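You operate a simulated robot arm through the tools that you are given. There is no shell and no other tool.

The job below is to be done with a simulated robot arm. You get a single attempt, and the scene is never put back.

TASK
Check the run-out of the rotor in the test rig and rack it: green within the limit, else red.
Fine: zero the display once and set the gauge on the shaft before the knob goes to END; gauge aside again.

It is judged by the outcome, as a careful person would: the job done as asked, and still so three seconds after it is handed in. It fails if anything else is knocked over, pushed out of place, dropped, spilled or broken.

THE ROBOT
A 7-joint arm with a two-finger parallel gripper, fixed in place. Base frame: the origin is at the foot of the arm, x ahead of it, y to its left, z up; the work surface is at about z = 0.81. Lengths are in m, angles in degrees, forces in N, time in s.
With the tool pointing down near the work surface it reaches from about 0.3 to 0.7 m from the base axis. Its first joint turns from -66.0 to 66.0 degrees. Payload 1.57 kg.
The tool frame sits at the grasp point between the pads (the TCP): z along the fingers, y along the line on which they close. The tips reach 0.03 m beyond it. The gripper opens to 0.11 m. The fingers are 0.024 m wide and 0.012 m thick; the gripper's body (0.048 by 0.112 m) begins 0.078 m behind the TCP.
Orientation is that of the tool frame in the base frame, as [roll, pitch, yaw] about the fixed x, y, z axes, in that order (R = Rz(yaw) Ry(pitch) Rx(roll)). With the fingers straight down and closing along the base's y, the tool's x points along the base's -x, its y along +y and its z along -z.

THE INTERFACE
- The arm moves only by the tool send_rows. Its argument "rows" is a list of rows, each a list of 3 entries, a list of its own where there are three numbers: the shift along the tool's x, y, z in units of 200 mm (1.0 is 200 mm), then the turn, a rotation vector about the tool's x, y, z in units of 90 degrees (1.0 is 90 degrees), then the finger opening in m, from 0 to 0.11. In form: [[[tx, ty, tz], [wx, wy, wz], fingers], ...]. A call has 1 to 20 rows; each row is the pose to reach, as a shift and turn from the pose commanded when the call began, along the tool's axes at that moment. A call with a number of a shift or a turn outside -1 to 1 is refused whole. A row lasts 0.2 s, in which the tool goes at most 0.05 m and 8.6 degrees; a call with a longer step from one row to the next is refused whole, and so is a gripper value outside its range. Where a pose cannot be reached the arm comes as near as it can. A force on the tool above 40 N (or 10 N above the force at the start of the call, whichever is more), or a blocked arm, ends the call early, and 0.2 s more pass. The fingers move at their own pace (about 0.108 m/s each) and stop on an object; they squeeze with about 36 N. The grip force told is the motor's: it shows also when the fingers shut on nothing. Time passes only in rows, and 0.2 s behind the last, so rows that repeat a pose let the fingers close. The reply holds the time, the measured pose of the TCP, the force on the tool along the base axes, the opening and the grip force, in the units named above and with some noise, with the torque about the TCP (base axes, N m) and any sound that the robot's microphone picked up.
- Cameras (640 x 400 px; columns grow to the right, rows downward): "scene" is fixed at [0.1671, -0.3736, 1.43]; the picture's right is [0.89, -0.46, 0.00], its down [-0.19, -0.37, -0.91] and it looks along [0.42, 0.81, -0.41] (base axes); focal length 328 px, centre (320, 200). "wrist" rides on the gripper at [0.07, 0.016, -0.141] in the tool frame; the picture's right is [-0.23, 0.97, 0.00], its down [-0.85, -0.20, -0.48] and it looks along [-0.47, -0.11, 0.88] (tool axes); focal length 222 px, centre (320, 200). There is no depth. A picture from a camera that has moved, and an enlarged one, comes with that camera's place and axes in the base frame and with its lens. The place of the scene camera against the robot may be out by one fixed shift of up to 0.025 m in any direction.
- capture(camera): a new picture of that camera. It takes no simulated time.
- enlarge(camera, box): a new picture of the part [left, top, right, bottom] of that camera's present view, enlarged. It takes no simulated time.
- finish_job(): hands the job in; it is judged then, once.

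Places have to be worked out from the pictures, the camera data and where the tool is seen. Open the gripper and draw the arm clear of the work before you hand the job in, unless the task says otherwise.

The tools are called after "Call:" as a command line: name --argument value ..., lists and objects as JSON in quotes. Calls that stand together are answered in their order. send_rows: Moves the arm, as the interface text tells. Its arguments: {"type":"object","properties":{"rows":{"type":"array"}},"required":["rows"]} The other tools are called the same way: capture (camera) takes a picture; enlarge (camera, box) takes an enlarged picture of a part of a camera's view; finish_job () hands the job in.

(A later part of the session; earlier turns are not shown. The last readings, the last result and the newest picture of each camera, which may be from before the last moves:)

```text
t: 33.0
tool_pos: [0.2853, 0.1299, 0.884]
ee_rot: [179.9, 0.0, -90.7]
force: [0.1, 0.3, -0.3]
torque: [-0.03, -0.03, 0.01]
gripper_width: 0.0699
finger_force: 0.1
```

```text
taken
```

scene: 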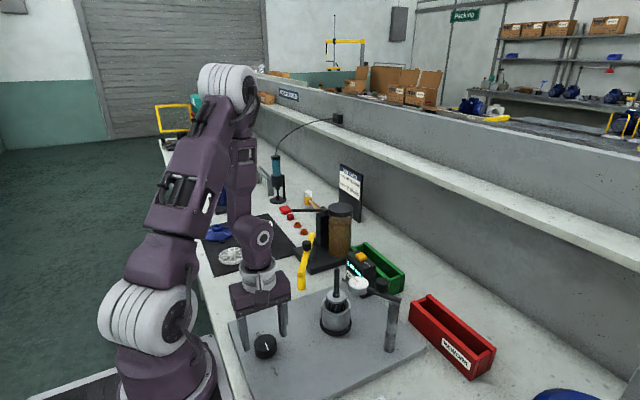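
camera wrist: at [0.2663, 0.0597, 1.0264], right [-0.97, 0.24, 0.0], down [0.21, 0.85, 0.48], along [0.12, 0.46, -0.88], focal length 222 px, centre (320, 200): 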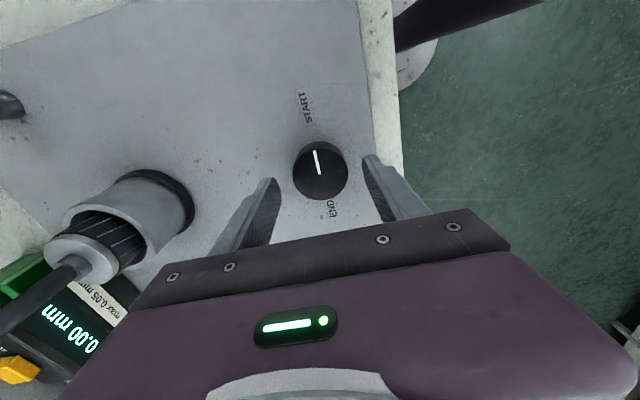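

Now at yaw ≈ 269°, with the pointer still at START. I'll lower, grip and turn clockwise a little as a test.

Call:
send_rows --rows '[[[0, 0, 0.1], [0, 0, 0], 0.07], [[0, 0, 0.1], [0, 0, 0], 0.06], [[0, 0, 0.1], [0, 0, 0], 0.05], [[0, 0, 0.1], [0, 0, 0], 0.042], [[0, 0, 0.1], [0, 0, 0], 0.042], [[0, 0, 0.1], [0, 0, 0.05], 0.042], [[0, 0, 0.1], [0, 0, 0.1], 0.042], [[0, 0, 0.1], [0, 0, 0.15], 0.042], [[0, 0, 0.1], [0, 0, 0.15], 0.042]]'

Call:
enlarge --camera "wrist" --box '[250, 80, 400, 240]'

Call:
enlarge --camera "scene" --box '[320, 220, 420, 290]'

```text
t: 35.0
tool_pos: [0.2842, 0.1295, 0.8636]
ee_rot: [-180.0, 0.0, -104.5]
force: [-9.4, -0.6, 29.8]
torque: [-0.48, 0.55, 0.01]
gripper_width: 0.0466
finger_force: 44.8
```

```text
2.50 times, centred on (325, 160) of wrist
camera zoom: at [0.25, 0.0655, 1.0061], right [-0.89, 0.46, 0.0], down [0.41, 0.78, 0.48], along [0.22, 0.42, -0.88], focal length 555 px, centre (308, 300)
```

zoom: 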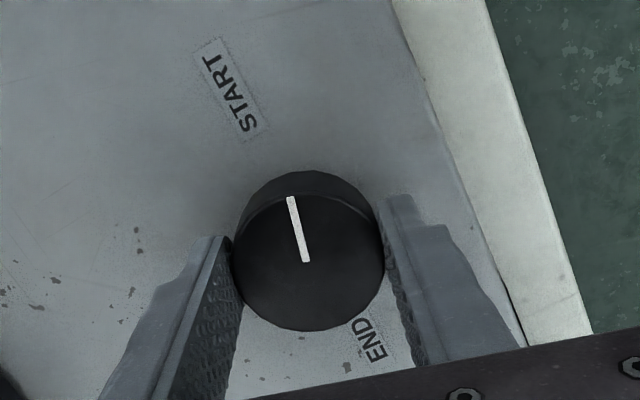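

```text
5.71 times, centred on (370, 255) of scene
camera zoom: at [0.1666, -0.3737, 1.43], right [0.89, -0.46, 0.0], down [-0.19, -0.37, -0.91], along [0.42, 0.81, -0.41], focal length 1872 px, centre (34, -114)
```

zoom: 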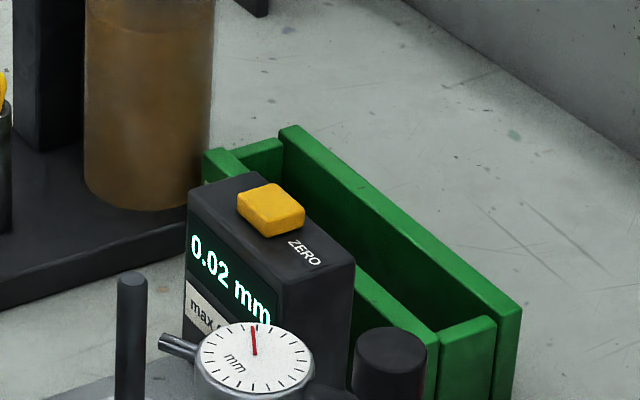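

The knob turns clockwise and the display follows live (0.02 mm). I'll continue in stages, reading the display at each.

Call:
send_rows --rows '[[[0, 0, 0], [0, 0, 0.06], 0.042], [[0, 0, 0], [0, 0, 0.12], 0.042], [[0, 0, 0], [0, 0, 0.18], 0.042], [[0, 0, 0], [0, 0, 0.24], 0.042]]'

Call:
enlarge --camera "scene" --box '[320, 220, 420, 290]'

Call:
send_rows --rows '[[[0, 0, 0], [0, 0, 0.06], 0.042], [[0, 0, 0], [0, 0, 0.12], 0.042], [[0, 0, 0], [0, 0, 0.18], 0.042], [[0, 0, 0], [0, 0, 0.24], 0.042]]'

Call:
enlarge --camera "scene" --box '[320, 220, 420, 290]'

Call:
enlarge --camera "wrist" --box '[250, 80, 400, 240]'

```text
t: 36.0
tool_pos: [0.2848, 0.13, 0.8636]
ee_rot: [180.0, 0.0, -126.1]
force: [-13.6, -3.2, -10.6]
torque: [0.74, -0.65, 0.01]
gripper_width: 0.0464
finger_force: 45.8
```

```text
5.71 times, centred on (370, 255) of scene
camera zoom: at [0.1668, -0.3737, 1.43], right [0.89, -0.46, 0.0], down [-0.19, -0.37, -0.91], along [0.42, 0.81, -0.41], focal length 1872 px, centre (34, -114)
```

zoom: 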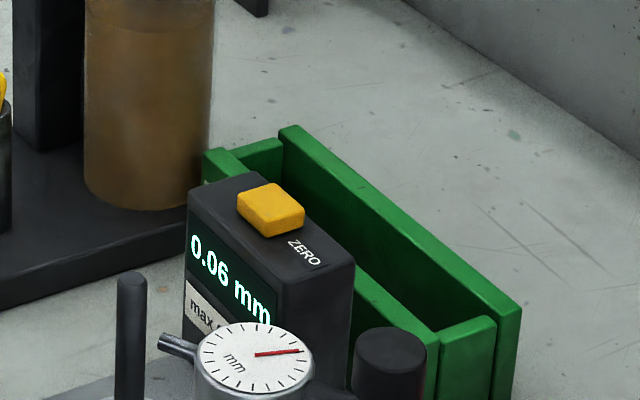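

```text
t: 37.0
tool_pos: [0.2848, 0.1291, 0.8641]
ee_rot: [179.9, 0.1, -147.7]
force: [-8.3, 6.5, 22.9]
torque: [-0.31, 1.18, 0.03]
gripper_width: 0.0464
finger_force: 44.7
```

```text
5.71 times, centred on (370, 255) of scene
camera zoom: at [0.1667, -0.3735, 1.4301], right [0.89, -0.46, 0.0], down [-0.19, -0.37, -0.91], along [0.42, 0.81, -0.41], focal length 1872 px, centre (34, -114)
```

zoom: 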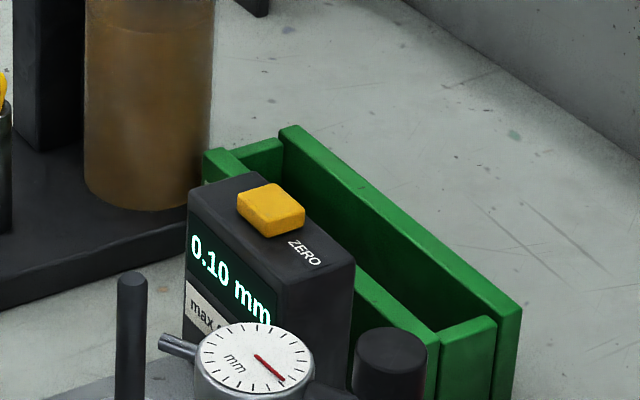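

```text
2.50 times, centred on (325, 160) of wrist
camera zoom: at [0.2151, 0.1055, 1.0059], right [-0.33, 0.94, 0.0], down [0.83, 0.29, 0.48], along [0.45, 0.16, -0.88], focal length 555 px, centre (308, 300)
```

zoom: 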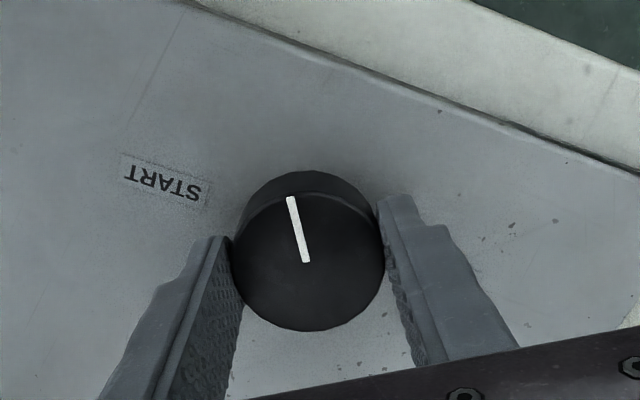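

The reading climbs (0.06 → 0.10 mm), the knob following without slip. I'll continue to END.

Call:
send_rows --rows '[[[0, 0, 0], [0, 0, 0.06], 0.042], [[0, 0, 0], [0, 0, 0.12], 0.042], [[0, 0, 0], [0, 0, 0.18], 0.042], [[0, 0, 0], [0, 0, 0.24], 0.042], [[0, 0, 0], [0, 0, 0.3], 0.042], [[0, 0, 0], [0, 0, 0.36], 0.042]]'

Call:
enlarge --camera "scene" --box '[320, 220, 420, 290]'

Call:
send_rows --rows '[[[0, 0, 0], [0, 0, 0.06], 0.042], [[0, 0, 0], [0, 0, 0.12], 0.042], [[0, 0, 0], [0, 0, 0.18], 0.042], [[0, 0, 0], [0, 0, 0.24], 0.042], [[0, 0, 0], [0, 0, 0.3], 0.042], [[0, 0, 0], [0, 0, 0.36], 0.042]]'

Call:
enlarge --camera "scene" --box '[320, 220, 420, 290]'

Call:
enlarge --camera "wrist" --box '[250, 80, 400, 240]'

```text
t: 38.1
tool_pos: [0.2853, 0.13, 0.8639]
ee_rot: [179.9, -0.1, -171.0]
force: [-4.5, 2.8, 7.4]
torque: [-0.06, 0.06, 0.01]
gripper_width: 0.0463
finger_force: 45.1
stopped in row 5: the force on the tool passed its limit at 43 N (the readings are from after the stop); the commanded pose is now the measured one
```

```text
5.71 times, centred on (370, 255) of scene
camera zoom: at [0.1669, -0.3736, 1.43], right [0.89, -0.46, 0.0], down [-0.19, -0.37, -0.91], along [0.42, 0.81, -0.41], focal length 1872 px, centre (34, -114)
```

zoom: 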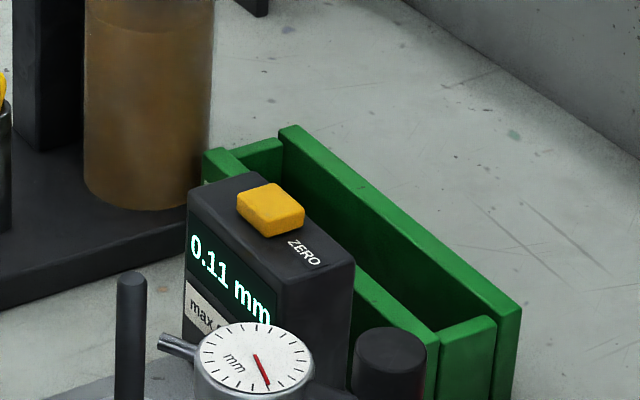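

```text
t: 39.5
tool_pos: [0.2854, 0.1302, 0.8629]
ee_rot: [179.9, -0.2, 156.4]
force: [-7.3, 14.4, 7.2]
torque: [-0.2, 0.53, 0.0]
gripper_width: 0.0467
finger_force: 44.8
```

```text
5.71 times, centred on (370, 255) of scene
camera zoom: at [0.1668, -0.3733, 1.4301], right [0.89, -0.46, 0.0], down [-0.19, -0.37, -0.91], along [0.42, 0.81, -0.41], focal length 1872 px, centre (34, -114)
```

zoom: 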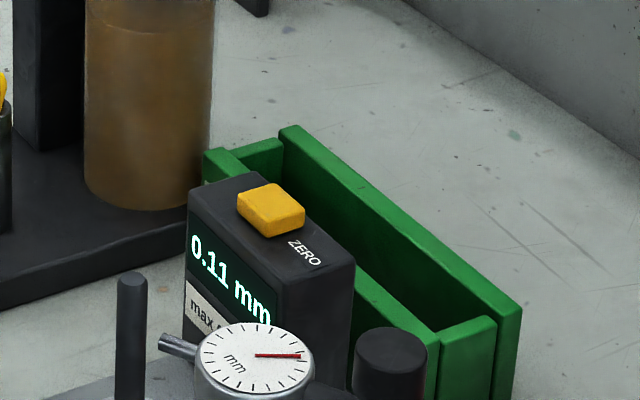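

```text
2.50 times, centred on (325, 160) of wrist
camera zoom: at [0.2258, 0.1723, 1.0061], right [0.6, 0.8, 0.0], down [0.71, -0.53, 0.48], along [0.38, -0.28, -0.88], focal length 555 px, centre (308, 300)
```

zoom: 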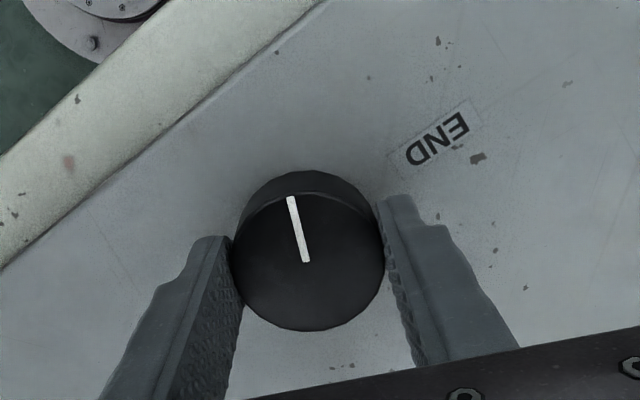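

The display keeps the peak (0.11 mm) while the needle is on its way back. About 66° remain to END; continuing.

Call:
send_rows --rows '[[[0, 0, 0], [0, 0, 0.06], 0.042], [[0, 0, 0], [0, 0, 0.12], 0.042], [[0, 0, 0], [0, 0, 0.18], 0.042], [[0, 0, 0], [0, 0, 0.24], 0.042], [[0, 0, 0], [0, 0, 0.3], 0.042], [[0, 0, 0], [0, 0, 0.36], 0.042]]'

Call:
enlarge --camera "scene" --box '[320, 220, 420, 290]'

Call:
enlarge --camera "wrist" --box '[250, 80, 400, 240]'

```text
t: 40.9
tool_pos: [0.2839, 0.1301, 0.8646]
ee_rot: [-179.9, -0.2, 124.0]
force: [-8.2, 16.7, 7.9]
torque: [1.07, 0.3, 0.02]
gripper_width: 0.0468
finger_force: 45.1
```

```text
5.71 times, centred on (370, 255) of scene
camera zoom: at [0.1668, -0.3733, 1.4301], right [0.89, -0.46, 0.0], down [-0.19, -0.37, -0.91], along [0.42, 0.81, -0.41], focal length 1872 px, centre (34, -114)
```

zoom: 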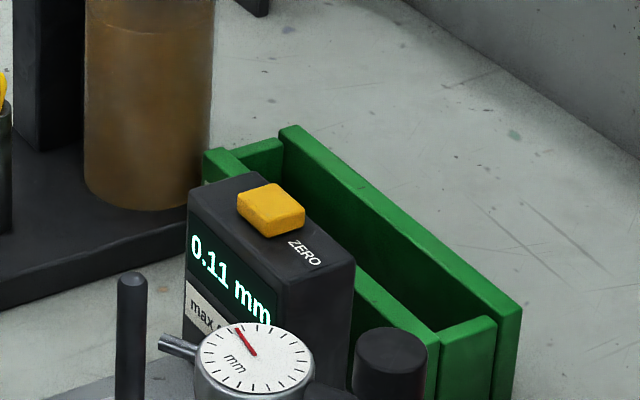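

```text
2.50 times, centred on (325, 160) of wrist
camera zoom: at [0.258, 0.1967, 1.0059], right [0.93, 0.36, 0.0], down [0.31, -0.82, 0.48], along [0.17, -0.45, -0.88], focal length 555 px, centre (308, 300)
```

zoom: 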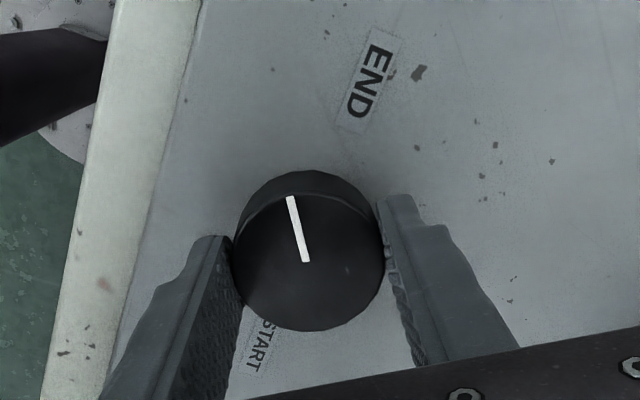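

Still 0.11 mm held; ≈ 34° left to END.

Call:
send_rows --rows '[[[0, 0, 0], [0, 0, 0.06], 0.042], [[0, 0, 0], [0, 0, 0.12], 0.042], [[0, 0, 0], [0, 0, 0.18], 0.042], [[0, 0, 0], [0, 0, 0.24], 0.042], [[0, 0, 0], [0, 0, 0.3], 0.042], [[0, 0, 0], [0, 0, 0.35], 0.042], [[0, 0, 0], [0, 0, 0.38], 0.042]]'

Call:
enlarge --camera "scene" --box '[320, 220, 420, 290]'

Call:
enlarge --camera "wrist" --box '[250, 80, 400, 240]'

```text
t: 42.5
tool_pos: [0.2843, 0.13, 0.8637]
ee_rot: [-179.9, -0.1, 89.9]
force: [-0.5, 30.7, 2.7]
torque: [0.99, -0.55, 0.03]
gripper_width: 0.0463
finger_force: 44.9
```

```text
5.71 times, centred on (370, 255) of scene
camera zoom: at [0.167, -0.3729, 1.4302], right [0.89, -0.46, 0.0], down [-0.19, -0.37, -0.91], along [0.42, 0.81, -0.42], focal length 1872 px, centre (34, -114)
```

zoom: 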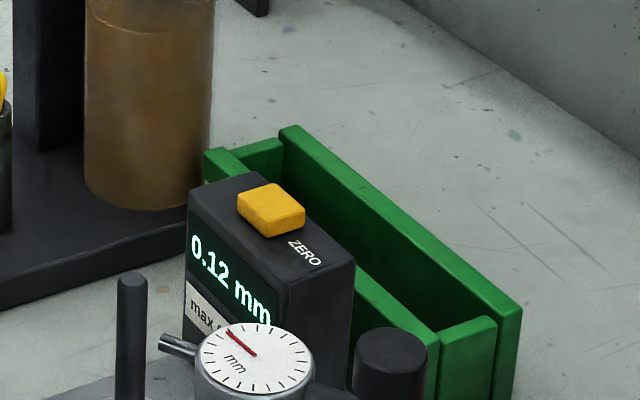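

```text
2.50 times, centred on (325, 160) of wrist
camera zoom: at [0.3001, 0.1994, 1.0058], right [0.97, -0.23, 0.0], down [-0.2, -0.86, 0.48], along [-0.11, -0.46, -0.88], focal length 555 px, centre (308, 300)
```

zoom: 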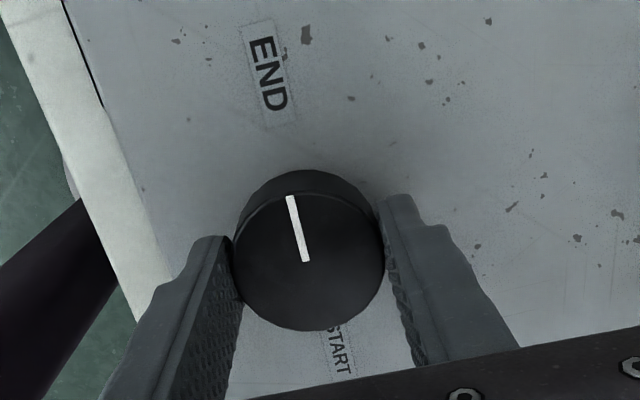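

Pointer is on END; the display's final run-out is 0.12 mm > 0.05 → red (REWORK). I release the knob and rise.

Call:
send_rows --rows '[[[0, 0, 0], [0, 0, 0], 0.055], [[0, 0, 0], [0, 0, 0], 0.07], [[0, 0, 0], [0, 0, 0], 0.07], [[0, 0, -0.2], [0, 0, 0], 0.07], [[0, 0, -0.4], [0, 0, 0], 0.07], [[0, 0, -0.6], [0, 0, 0], 0.07], [[0, 0, -0.6], [0, 0, 0], 0.07]]'

Call:
capture --camera "wrist"

Call:
enlarge --camera "scene" --box '[220, 230, 420, 370]'

Call:
enlarge --camera "scene" --box '[320, 220, 420, 290]'

```text
t: 44.1
tool_pos: [0.2836, 0.1285, 0.9832]
ee_rot: [-179.9, -0.2, 90.0]
force: [0.1, 0.6, 0.9]
torque: [0.01, 0.02, 0.0]
gripper_width: 0.0698
finger_force: 0.0
```

```text
taken
camera wrist: at [0.2982, 0.1977, 1.1256], right [0.97, -0.23, 0.0], down [-0.2, -0.86, 0.48], along [-0.11, -0.46, -0.88], focal length 222 px, centre (320, 200)
```

wrist: 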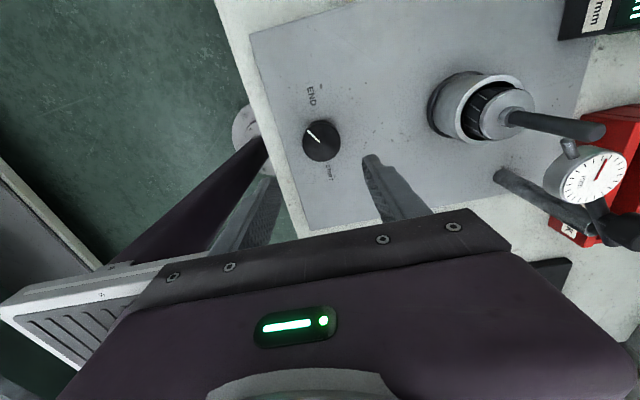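

```text
2.86 times, centred on (320, 300) of scene
camera zoom: at [0.1671, -0.3736, 1.43], right [0.89, -0.46, 0.0], down [-0.19, -0.37, -0.91], along [0.42, 0.81, -0.41], focal length 936 px, centre (320, -86)
```

zoom: 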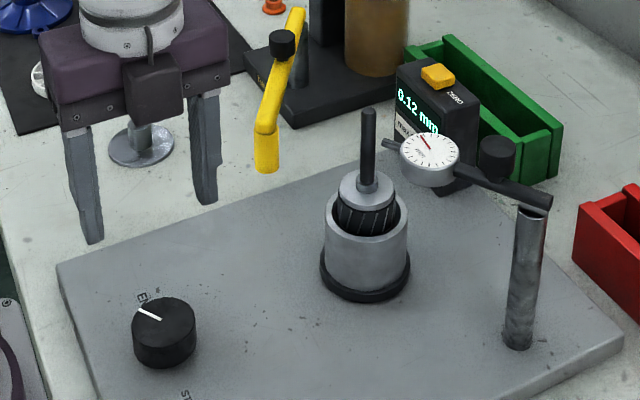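

```text
5.71 times, centred on (370, 255) of scene
camera zoom: at [0.1671, -0.3736, 1.43], right [0.89, -0.46, 0.0], down [-0.19, -0.37, -0.91], along [0.42, 0.81, -0.41], focal length 1872 px, centre (34, -114)
```

zoom: 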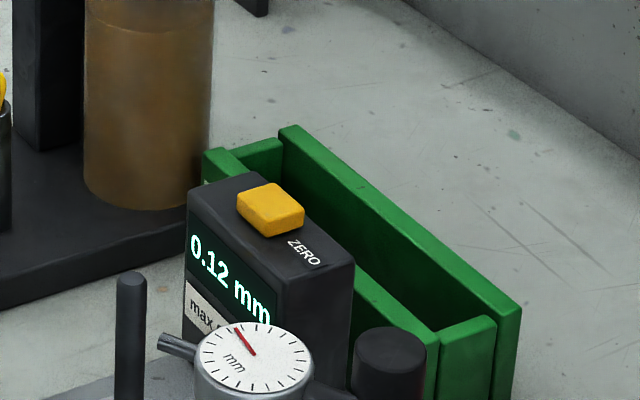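

After release the pointer sits about 35° short of END — it slipped back on release. Let me see whether it moves on its own over a short while.

Call:
send_rows --rows '[[[0, 0, 0], [0, 0, 0], 0.07], [[0, 0, 0], [0, 0, 0], 0.07], [[0, 0, 0], [0, 0, 0], 0.07]]'

Call:
enlarge --camera "wrist" --box '[250, 70, 400, 190]'

```text
t: 44.9
tool_pos: [0.2824, 0.1289, 0.9844]
ee_rot: [-179.9, -0.1, 89.9]
force: [0.5, 0.4, 0.6]
torque: [0.0, 0.01, 0.0]
gripper_width: 0.07
finger_force: 0.1
```

```text
3.33 times, centred on (325, 130) of wrist
camera zoom: at [0.2984, 0.1978, 1.1253], right [0.97, -0.23, 0.0], down [-0.2, -0.86, 0.48], along [-0.11, -0.46, -0.88], focal length 740 px, centre (303, 433)
```

zoom: 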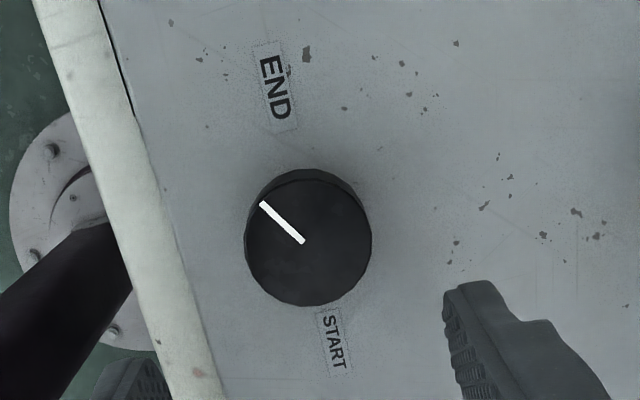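

It is static at ≈ 145° (dragged back as the pads let go under side load). I'll re-centre, turn back 45° in the air, lower and look before gripping again.

Call:
send_rows --rows '[[[0.0045, 0.01, 0], [0, 0, -0.09], 0.07], [[0.0045, 0.01, 0], [0, 0, -0.18], 0.07], [[0.0045, 0.01, 0.05], [0, 0, -0.27], 0.07], [[0.0045, 0.01, 0.15], [0, 0, -0.36], 0.07], [[0.0045, 0.01, 0.3], [0, 0, -0.43], 0.07], [[0.0045, 0.01, 0.45], [0, 0, -0.5], 0.07], [[0.0045, 0.01, 0.6], [0, 0, -0.5], 0.07], [[0.0045, 0.01, 0.6], [0, 0, -0.5], 0.07]]'

Call:
enlarge --camera "wrist" --box '[250, 80, 400, 240]'

```text
t: 46.7
tool_pos: [0.2864, 0.1316, 0.8635]
ee_rot: [179.9, -0.1, 134.9]
force: [-0.1, -0.3, -0.3]
torque: [-0.03, 0.0, 0.01]
gripper_width: 0.07
finger_force: 0.1
```

```text
2.50 times, centred on (325, 160) of wrist
camera zoom: at [0.2474, 0.1917, 1.0057], right [0.85, 0.53, 0.0], down [0.46, -0.75, 0.48], along [0.25, -0.41, -0.88], focal length 555 px, centre (308, 300)
```

zoom: 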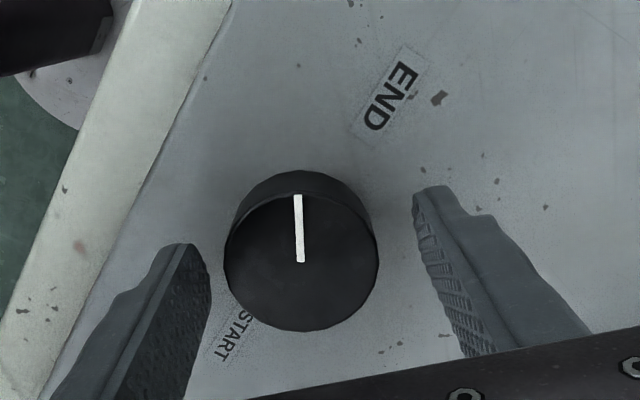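

The knob is now at ≈ 144°; the gripper is ~3 mm off to one side. I'll shift, grip, and turn the remaining ≈ 36–38°.

Call:
send_rows --rows '[[[0, -0.016, 0], [0, 0, 0], 0.065], [[0, -0.016, 0], [0, 0, 0], 0.055], [[0, -0.016, 0], [0, 0, 0], 0.048], [[0, -0.016, 0], [0, 0, 0], 0.042], [[0, -0.016, 0], [0, 0, 0], 0.042]]'

Call:
send_rows --rows '[[[0, 0, 0], [0, 0, 0.06], 0.042], [[0, 0, 0], [0, 0, 0.12], 0.042], [[0, 0, 0], [0, 0, 0.18], 0.042], [[0, 0, 0], [0, 0, 0.24], 0.042], [[0, 0, 0], [0, 0, 0.3], 0.042], [[0, 0, 0], [0, 0, 0.36], 0.042], [[0, 0, 0], [0, 0, 0.4], 0.042]]'

Call:
enlarge --camera "wrist" --box '[250, 80, 400, 240]'

Call:
enlarge --camera "scene" --box '[320, 220, 420, 290]'

```text
t: 47.9
tool_pos: [0.2857, 0.1302, 0.8641]
ee_rot: [179.9, -0.2, 135.0]
force: [7.5, 9.7, -5.9]
torque: [-0.03, 0.03, 0.01]
gripper_width: 0.0477
finger_force: 44.8
```

```text
t: 49.5
tool_pos: [0.2853, 0.1287, 0.8632]
ee_rot: [-179.9, -0.2, 98.8]
force: [6.7, 30.7, 17.7]
torque: [1.05, -0.56, 0.05]
gripper_width: 0.0476
finger_force: 44.7
```

```text
2.50 times, centred on (325, 160) of wrist
camera zoom: at [0.289, 0.2002, 1.0058], right [1.0, -0.07, 0.0], down [-0.06, -0.88, 0.48], along [-0.04, -0.47, -0.88], focal length 555 px, centre (308, 300)
```

zoom: 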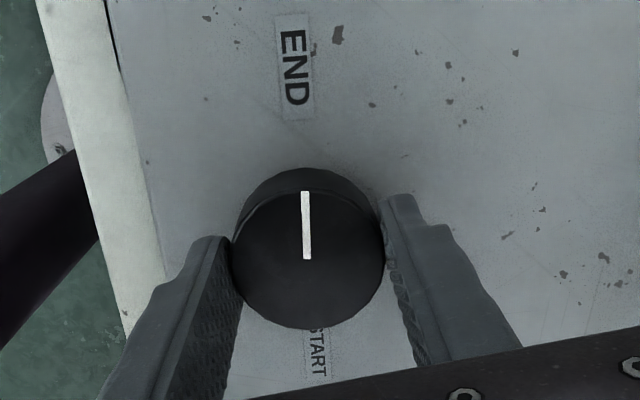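

```text
5.71 times, centred on (370, 255) of scene
camera zoom: at [0.1671, -0.373, 1.4302], right [0.89, -0.46, 0.0], down [-0.19, -0.37, -0.91], along [0.42, 0.81, -0.42], focal length 1872 px, centre (34, -114)
```

zoom: 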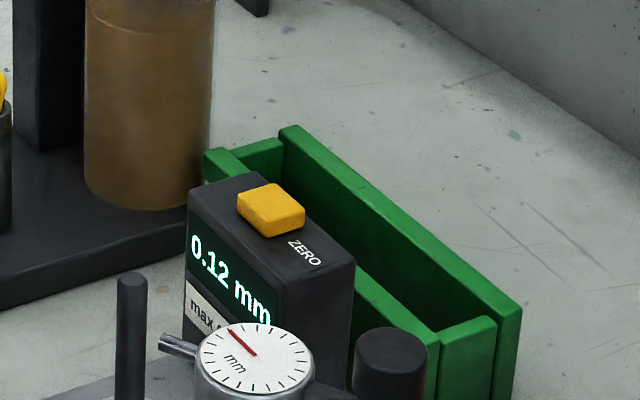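

Pointer is on END again. Before releasing I'll relieve the 30 N side load by moving slightly toward +y and nudge a few degrees to the stop.

Call:
send_rows --rows '[[[0.008, 0, 0], [0, 0, 0.02], 0.042], [[0.015, 0, 0], [0, 0, 0.05], 0.042], [[0.015, 0, 0], [0, 0, 0.07], 0.042], [[0.015, 0, 0], [0, 0, 0.07], 0.042]]'

Call:
enlarge --camera "wrist" --box '[250, 80, 400, 240]'

```text
t: 50.5
tool_pos: [0.2846, 0.1303, 0.8632]
ee_rot: [180.0, 0.1, 92.5]
force: [17.7, -1.0, -7.4]
torque: [-0.25, -0.82, 0.5]
gripper_width: 0.0474
finger_force: 44.7
```

```text
2.50 times, centred on (325, 160) of wrist
camera zoom: at [0.2967, 0.2001, 1.0053], right [0.98, -0.18, 0.0], down [-0.16, -0.86, 0.48], along [-0.09, -0.47, -0.88], focal length 555 px, centre (308, 300)
```

zoom: 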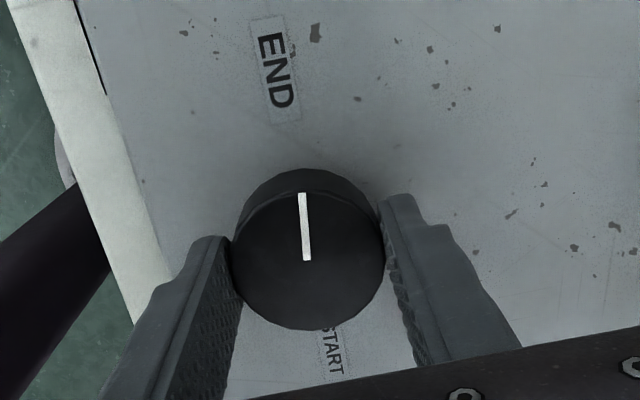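

The torque (0.5 N m) shows the knob is at its END stop. I'll trim the sideways load, then open gently and rise.

Call:
send_rows --rows '[[[0, 0.008, 0], [0, 0, 0], 0.042], [[0, 0.01, 0], [0, 0, 0], 0.042]]'

Call:
send_rows --rows '[[[0, 0, 0], [0, 0, 0], 0.049], [[0, 0, 0], [0, 0, 0], 0.055], [[0, 0, 0], [0, 0, 0], 0.07], [[0, 0, 0], [0, 0, 0], 0.07]]'

Call:
enlarge --camera "wrist" --box '[250, 80, 400, 240]'

```text
t: 51.1
tool_pos: [0.2852, 0.1303, 0.8632]
ee_rot: [-179.7, 0.0, 92.6]
force: [1.3, -4.2, -23.5]
torque: [-0.23, -0.81, 0.09]
gripper_width: 0.0476
finger_force: 44.7
```

```text
t: 52.1
tool_pos: [0.2867, 0.1304, 0.8639]
ee_rot: [-180.0, -0.1, 92.7]
force: [0.8, -0.4, 0.3]
torque: [0.03, 0.0, 0.02]
gripper_width: 0.0701
finger_force: 0.0
```

```text
2.50 times, centred on (325, 160) of wrist
camera zoom: at [0.2979, 0.2003, 1.0059], right [0.98, -0.18, 0.0], down [-0.16, -0.86, 0.48], along [-0.09, -0.47, -0.88], focal length 555 px, centre (308, 300)
```

zoom: 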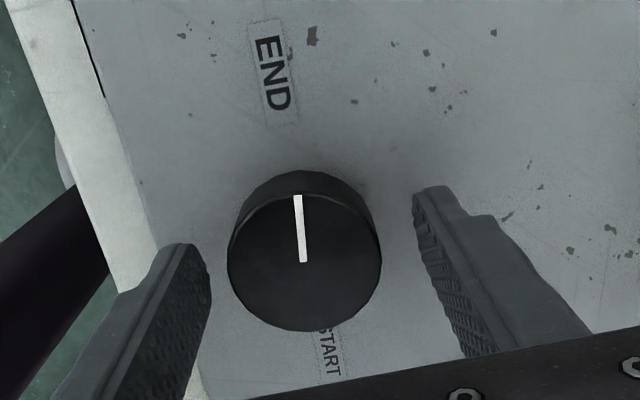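

The pointer stays at END now. I'll rise and travel back toward the gauge cap.

Call:
send_rows --rows '[[[0, 0, -0.2], [0, 0, 0], 0.07], [[0, 0, -0.45], [0, 0, 0], 0.07], [[0, 0, -0.7], [0, 0, 0], 0.07], [[0, 0, -0.95], [0, 0, 0], 0.07], [[-0.08, 0.2, -1.0], [0, 0, 0], 0.07], [[-0.17, 0.4, -1.0], [0, 0, -0.08], 0.07], [[-0.27, 0.6, -1.0], [0, 0, -0.16], 0.07], [[-0.27, 0.6, -1.0], [0, 0, -0.16], 0.07]]'

Call:
enlarge --camera "scene" --box '[220, 230, 420, 370]'

Call:
capture --camera "wrist"

```text
t: 53.9
tool_pos: [0.4084, 0.0849, 1.0622]
ee_rot: [-179.9, -0.1, 107.1]
force: [-0.3, -0.3, 0.2]
torque: [-0.01, -0.02, 0.02]
gripper_width: 0.0697
finger_force: 0.0
```

```text
2.86 times, centred on (320, 300) of scene
camera zoom: at [0.1671, -0.3736, 1.43], right [0.89, -0.46, 0.0], down [-0.19, -0.37, -0.91], along [0.42, 0.81, -0.41], focal length 936 px, centre (320, -86)
```

zoom: 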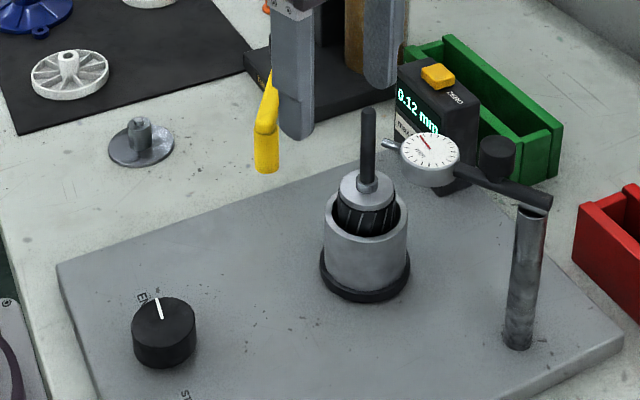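

```text
taken
camera wrist: at [0.4029, 0.1552, 1.2049], right [1.0, 0.07, 0.0], down [0.06, -0.88, 0.48], along [0.03, -0.48, -0.88], focal length 222 px, centre (320, 200)
```

wrist: 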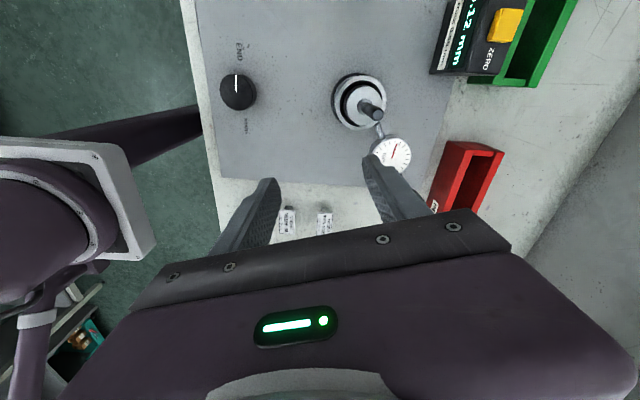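

Display 0.12 mm, knob at END. Now hover over the gauge cap at (0.512, 0.042) with yaw 121°.

Call:
send_rows --rows '[[[-0.12, 0.144, 0], [0, 0, -0.05], 0.06], [[-0.24, 0.288, 0], [0, 0, -0.1], 0.05], [[-0.358, 0.432, 0], [0, 0, -0.154], 0.05], [[-0.358, 0.432, 0], [0, 0, -0.154], 0.05]]'

Call:
enlarge --camera "wrist" --box '[220, 0, 420, 220]'

```text
t: 54.9
tool_pos: [0.5139, 0.0372, 1.0655]
ee_rot: [-179.9, -0.1, 121.1]
force: [-0.1, -0.9, 0.4]
torque: [0.0, 0.02, 0.02]
gripper_width: 0.0503
finger_force: 0.0
```

```text
1.82 times, centred on (320, 110) of wrist
camera zoom: at [0.4899, 0.1058, 1.2054], right [0.95, 0.31, 0.0], down [0.27, -0.84, 0.48], along [0.14, -0.45, -0.88], focal length 404 px, centre (320, 364)
```

zoom: 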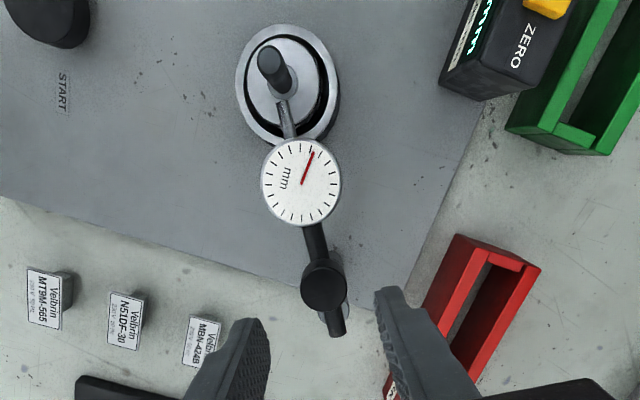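

Cap at ≈ (0.5125, 0.041). I'll lower around it and grip.

Call:
send_rows --rows '[[[0.0185, 0.003, 0.12], [0, 0, 0], 0.05], [[0.0185, 0.003, 0.24], [0, 0, 0], 0.05], [[0.0185, 0.003, 0.305], [0, 0, 0], 0.05], [[0.0185, 0.003, 0.305], [0, 0, 0], 0.04], [[0.0185, 0.003, 0.305], [0, 0, 0], 0.03], [[0.0185, 0.003, 0.305], [0, 0, 0], 0.02], [[0.0185, 0.003, 0.305], [0, 0, 0], 0.02]]'

Call:
enlarge --camera "wrist" --box '[220, 0, 420, 220]'

```text
t: 56.5
tool_pos: [0.5106, 0.0446, 1.0017]
ee_rot: [-180.0, 0.0, 120.9]
force: [4.3, 4.7, -5.4]
torque: [0.1, -0.16, 0.16]
gripper_width: 0.0255
finger_force: 36.5
```

```text
1.82 times, centred on (320, 110) of wrist
camera zoom: at [0.4874, 0.1119, 1.1446], right [0.95, 0.31, 0.0], down [0.27, -0.84, 0.48], along [0.14, -0.45, -0.88], focal length 404 px, centre (320, 364)
```

zoom: 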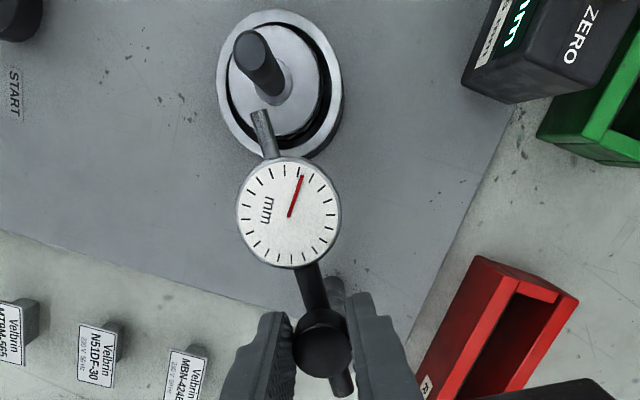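

Gripped. Swing the gauge back the other way, first 30°.

Call:
send_rows --rows '[[[-0.0014, -0.0209, 0], [0, 0, -0.0833], 0.02], [[-0.0055, -0.0414, 0], [0, 0, -0.1667], 0.02], [[-0.0122, -0.0612, 0], [0, 0, -0.25], 0.02], [[-0.0214, -0.08, 0], [0, 0, -0.3333], 0.02], [[-0.0214, -0.08, 0], [0, 0, -0.3333], 0.02]]'

Call:
send_rows --rows '[[[0, 0, 0], [0, 0, 0], 0.035], [[0, 0, 0], [0, 0, 0], 0.04], [[0, 0, 0], [0, 0, 0], 0.04]]'

Call:
enlarge --camera "wrist" --box '[220, 0, 420, 220]'

```text
t: 57.7
tool_pos: [0.4982, 0.0306, 1.0022]
ee_rot: [-179.9, -0.2, 150.9]
force: [-6.3, -3.7, 5.0]
torque: [0.07, 0.35, -0.22]
gripper_width: 0.0251
finger_force: 36.6
```

```text
t: 58.5
tool_pos: [0.4991, 0.0302, 1.0019]
ee_rot: [-180.0, -0.2, 150.9]
force: [-0.8, -0.1, 0.2]
torque: [0.0, 0.01, -0.03]
gripper_width: 0.0401
finger_force: 0.1
```

```text
1.82 times, centred on (320, 110) of wrist
camera zoom: at [0.4449, 0.0788, 1.1445], right [0.67, 0.74, 0.0], down [0.65, -0.59, 0.48], along [0.35, -0.32, -0.88], focal length 404 px, centre (320, 364)
```

zoom: 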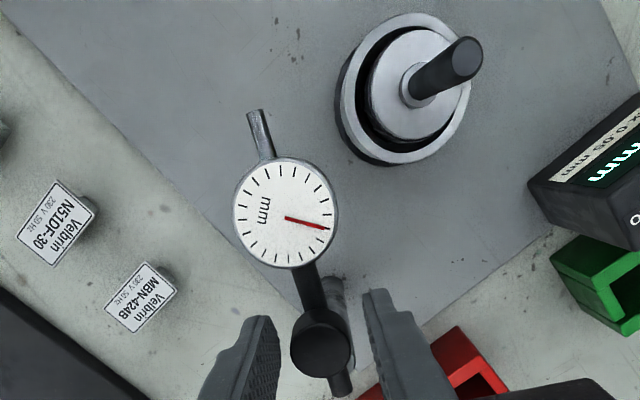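

Low strain. Re-grip and swing the remaining ≈ 28° to where the gauge began.

Call:
send_rows --rows '[[[0, 0, 0], [0, 0, 0], 0.03], [[0, 0, 0], [0, 0, 0], 0.02], [[0, 0, 0], [0, 0, 0], 0.02], [[-0.0014, -0.0209, 0], [0, 0, -0.0833], 0.02], [[-0.0055, -0.0414, 0], [0, 0, -0.1667], 0.02], [[-0.0122, -0.0612, 0], [0, 0, -0.25], 0.02], [[-0.0186, -0.0751, 0], [0, 0, -0.3111], 0.02], [[-0.0186, -0.0751, 0], [0, 0, -0.3111], 0.02]]'

Call:
send_rows --rows '[[[0, 0, 0], [0, 0, 0], 0.035], [[0, 0, 0], [0, 0, 0], 0.05], [[0, 0, 0], [0, 0, 0], 0.06], [[0, 0, -0.2], [0, 0, 0], 0.06], [[0, 0, -0.4], [0, 0, 0], 0.06], [[0, 0, -0.6], [0, 0, 0], 0.06], [[0, 0, -0.6], [0, 0, 0], 0.06]]'

Call:
capture --camera "wrist"

Call:
enlarge --camera "scene" --box '[300, 250, 500, 390]'

```text
t: 60.3
tool_pos: [0.4961, 0.0158, 1.0025]
ee_rot: [179.9, -0.2, 179.0]
force: [-4.1, -4.1, 1.9]
torque: [-0.07, 0.04, -0.32]
gripper_width: 0.0253
finger_force: 36.5
```

```text
t: 61.9
tool_pos: [0.4953, 0.0178, 1.1202]
ee_rot: [180.0, -0.1, 178.9]
force: [0.0, 0.1, -0.3]
torque: [0.0, -0.04, 0.0]
gripper_width: 0.0599
finger_force: 0.0
```

```text
taken
camera wrist: at [0.425, 0.0329, 1.2622], right [0.25, 0.97, 0.0], down [0.85, -0.22, 0.48], along [0.46, -0.12, -0.88], focal length 222 px, centre (320, 200)
```

wrist: 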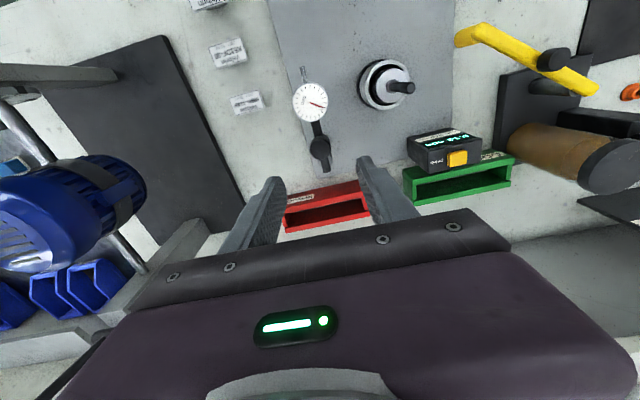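

```text
2.86 times, centred on (400, 320) of scene
camera zoom: at [0.1671, -0.3736, 1.43], right [0.89, -0.46, 0.0], down [-0.19, -0.37, -0.91], along [0.42, 0.81, -0.41], focal length 936 px, centre (91, -143)
```

zoom: 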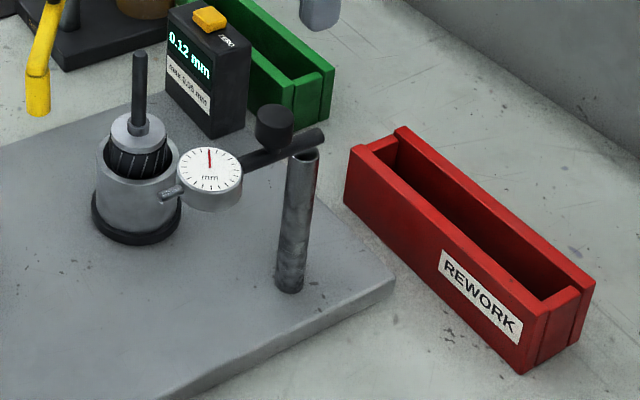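

Gauge is aside as before. Now I look closely at the red tray and the rotor to plan the pick and place.

Call:
enlarge --camera "wrist" --box '[270, 150, 400, 240]'

Call:
enlarge --camera "scene" --box '[400, 285, 510, 385]'

Call:
enlarge --camera "scene" --box '[310, 260, 370, 340]'

```text
4.44 times, centred on (335, 195) of wrist
camera zoom: at [0.425, 0.0329, 1.2622], right [0.25, 0.97, 0.0], down [0.85, -0.22, 0.48], along [0.46, -0.12, -0.88], focal length 987 px, centre (253, 222)
```

zoom: 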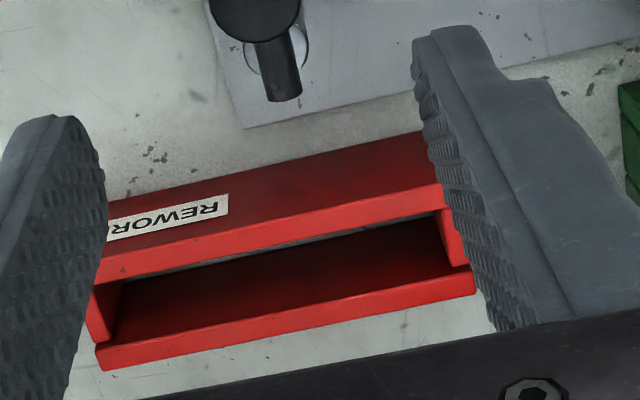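

```text
4.00 times, centred on (455, 335) of scene
camera zoom: at [0.1671, -0.3736, 1.43], right [0.89, -0.46, 0.0], down [-0.19, -0.37, -0.91], along [0.42, 0.81, -0.41], focal length 1310 px, centre (-220, -340)
```

zoom: 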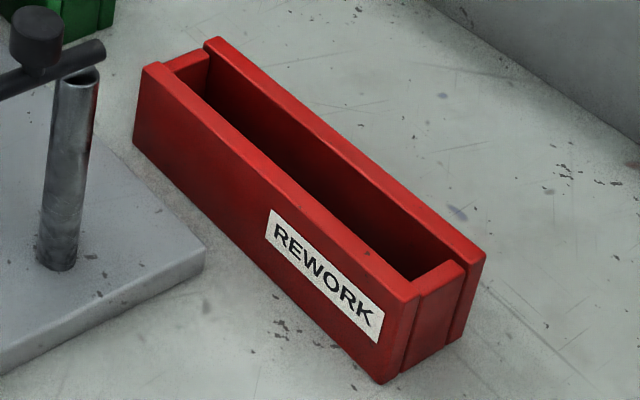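

```text
5.00 times, centred on (340, 300) of scene
camera zoom: at [0.1671, -0.3736, 1.43], right [0.89, -0.46, 0.0], down [-0.19, -0.37, -0.91], along [0.42, 0.81, -0.41], focal length 1638 px, centre (220, -300)
```

zoom: 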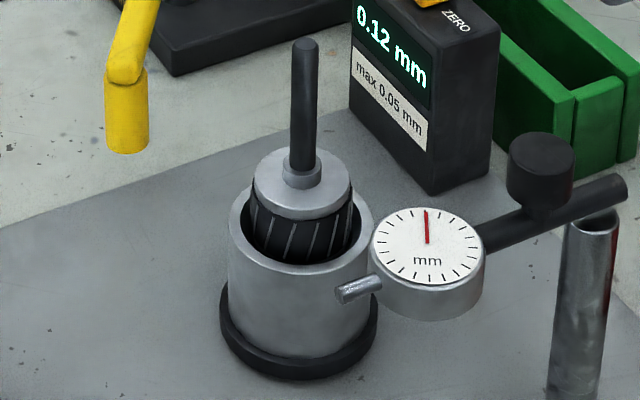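

The red tray is ≈ 0.064 × 0.185 m, its slot ≈ 0.037 m wide, centre ≈ (0.675, −0.02); the rotor disc is ≈ 0.045 m across. I'll hover over the shaft, then lift the rotor to see its lower part.

Call:
send_rows --rows '[[[0.05, 0.18, 0], [0, 0, 0], 0.05], [[0.12, 0.37, 0.05], [0, 0, -0.006], 0.05], [[0.1925, 0.5525, 0.2], [0, 0, -0.0122], 0.05], [[0.1925, 0.5525, 0.3], [0, 0, -0.0122], 0.05], [[0.1925, 0.5525, 0.3], [0, 0, -0.0122], 0.05]]'

Call:
capture --camera "wrist"

Call:
enlarge --camera "scene" --box '[280, 200, 400, 340]'

```text
t: 63.1
tool_pos: [0.4568, 0.1279, 1.0623]
ee_rot: [179.9, -0.2, 180.0]
force: [0.7, 0.2, -0.5]
torque: [0.03, 0.02, 0.01]
gripper_width: 0.0502
finger_force: 0.1
```

```text
taken
camera wrist: at [0.3854, 0.1439, 1.2042], right [0.23, 0.97, 0.0], down [0.86, -0.2, 0.48], along [0.46, -0.11, -0.88], focal length 222 px, centre (320, 200)
```

wrist: 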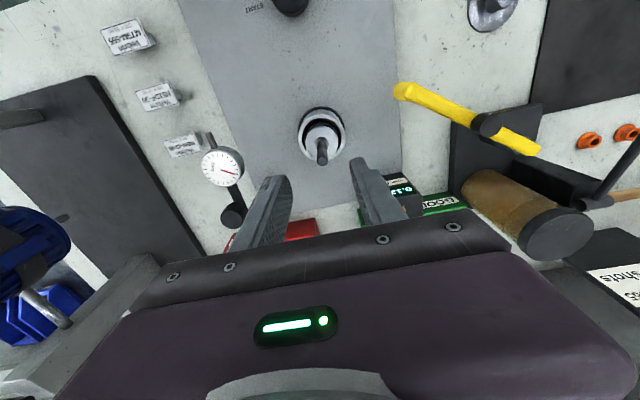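

```text
2.86 times, centred on (340, 270) of scene
camera zoom: at [0.1671, -0.3736, 1.43], right [0.89, -0.46, 0.0], down [-0.19, -0.37, -0.91], along [0.42, 0.81, -0.41], focal length 936 px, centre (263, 0)
```

zoom: 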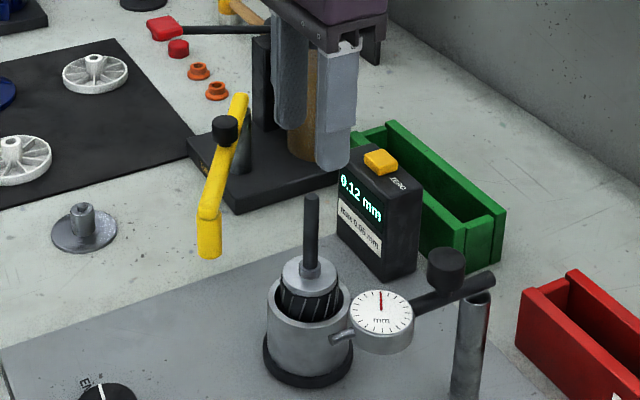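

Shaft tip at ≈ (0.458, 0.129), right below. I'll lower over the shaft and grip it.

Call:
send_rows --rows '[[[-0.006, 0.005, 0.15], [0, 0, 0], 0.05], [[-0.006, 0.005, 0.3], [0, 0, 0], 0.05], [[-0.006, 0.005, 0.42], [0, 0, 0], 0.05], [[-0.006, 0.005, 0.48], [0, 0, 0], 0.05], [[-0.006, 0.005, 0.48], [0, 0, 0], 0.035], [[-0.006, 0.005, 0.48], [0, 0, 0], 0.02], [[-0.006, 0.005, 0.48], [0, 0, 0], 0.005], [[-0.006, 0.005, 0.48], [0, 0, 0], 0.005]]'

Call:
enlarge --camera "scene" --box '[280, 200, 400, 340]'

```text
t: 64.9
tool_pos: [0.4593, 0.1296, 0.9652]
ee_rot: [179.9, -0.1, 180.0]
force: [0.6, 2.6, 0.0]
torque: [0.38, -0.05, 0.02]
gripper_width: 0.0115
finger_force: 29.0
```

```text
2.86 times, centred on (340, 270) of scene
camera zoom: at [0.1671, -0.3735, 1.43], right [0.89, -0.46, 0.0], down [-0.19, -0.37, -0.91], along [0.42, 0.81, -0.41], focal length 936 px, centre (263, 0)
```

zoom: 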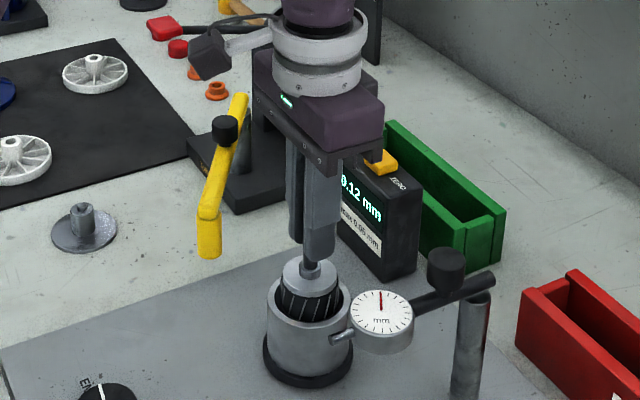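

Shaft gripped (0.0115 m). Lift straight up slowly.

Call:
send_rows --rows '[[[0, 0, -0.03], [0, 0, 0], 0.005], [[0, 0, -0.08], [0, 0, 0], 0.005], [[0, 0, -0.16], [0, 0, 0], 0.005], [[0, 0, -0.26], [0, 0, 0], 0.005], [[0, 0, -0.36], [0, 0, 0], 0.005], [[0, 0, -0.46], [0, 0, 0], 0.005], [[0, 0, -0.56], [0, 0, 0], 0.005], [[0, 0, -0.66], [0, 0, 0], 0.005], [[0, 0, -0.75], [0, 0, 0], 0.005], [[0, 0, -0.75], [0, 0, 0], 0.005]]'

Call:
capture --camera "scene"

Call:
enlarge --camera "scene" --box '[280, 180, 400, 340]'

Call:
capture --camera "wrist"

```text
t: 67.1
tool_pos: [0.4588, 0.1273, 1.1179]
ee_rot: [180.0, -0.1, -179.9]
force: [0.2, 0.1, -5.1]
torque: [-0.04, 0.02, 0.0]
gripper_width: 0.0116
finger_force: 28.4
```

```text
taken
```

scene: 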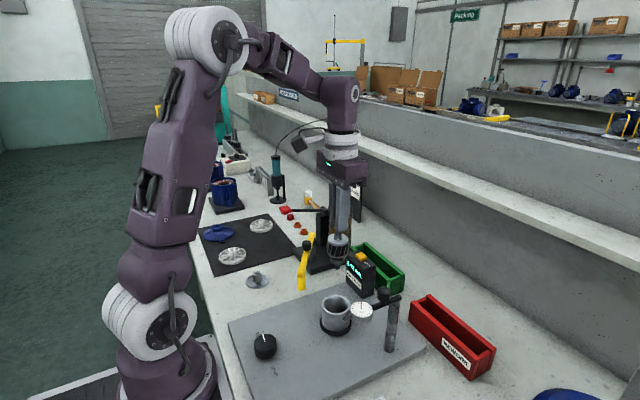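

```text
2.50 times, centred on (340, 260) of scene
camera zoom: at [0.1671, -0.3736, 1.43], right [0.89, -0.46, 0.0], down [-0.19, -0.37, -0.91], along [0.42, 0.81, -0.41], focal length 819 px, centre (270, 50)
```

zoom: 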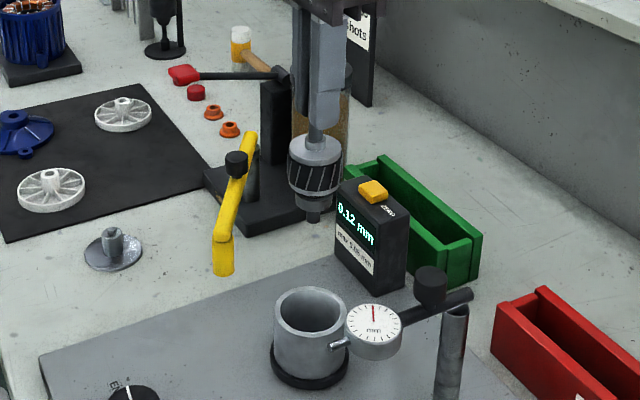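

```text
taken
camera wrist: at [0.3888, 0.1438, 1.2594], right [0.23, 0.97, 0.0], down [0.86, -0.2, 0.48], along [0.46, -0.11, -0.88], focal length 222 px, centre (320, 200)
```

wrist: 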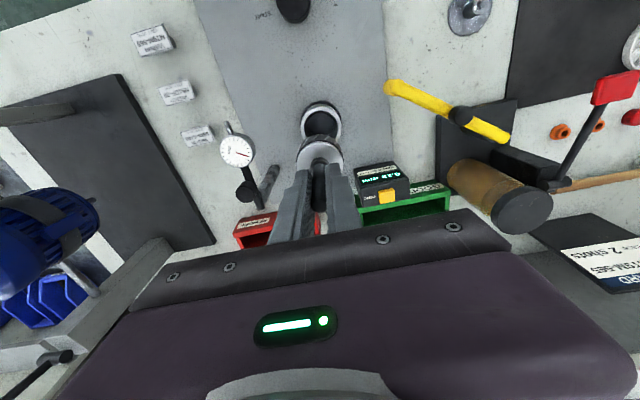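

The rotor is out (≈ 0.5 kg). Zooming on it to measure its lower shape.

Call:
enlarge --camera "scene" --box '[310, 210, 370, 280]'

```text
5.71 times, centred on (340, 245) of scene
camera zoom: at [0.1671, -0.3736, 1.43], right [0.89, -0.46, 0.0], down [-0.19, -0.37, -0.91], along [0.42, 0.81, -0.41], focal length 1872 px, centre (206, -57)
```

zoom: 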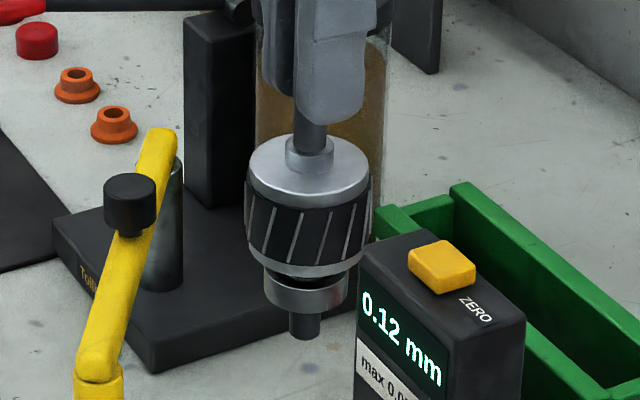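

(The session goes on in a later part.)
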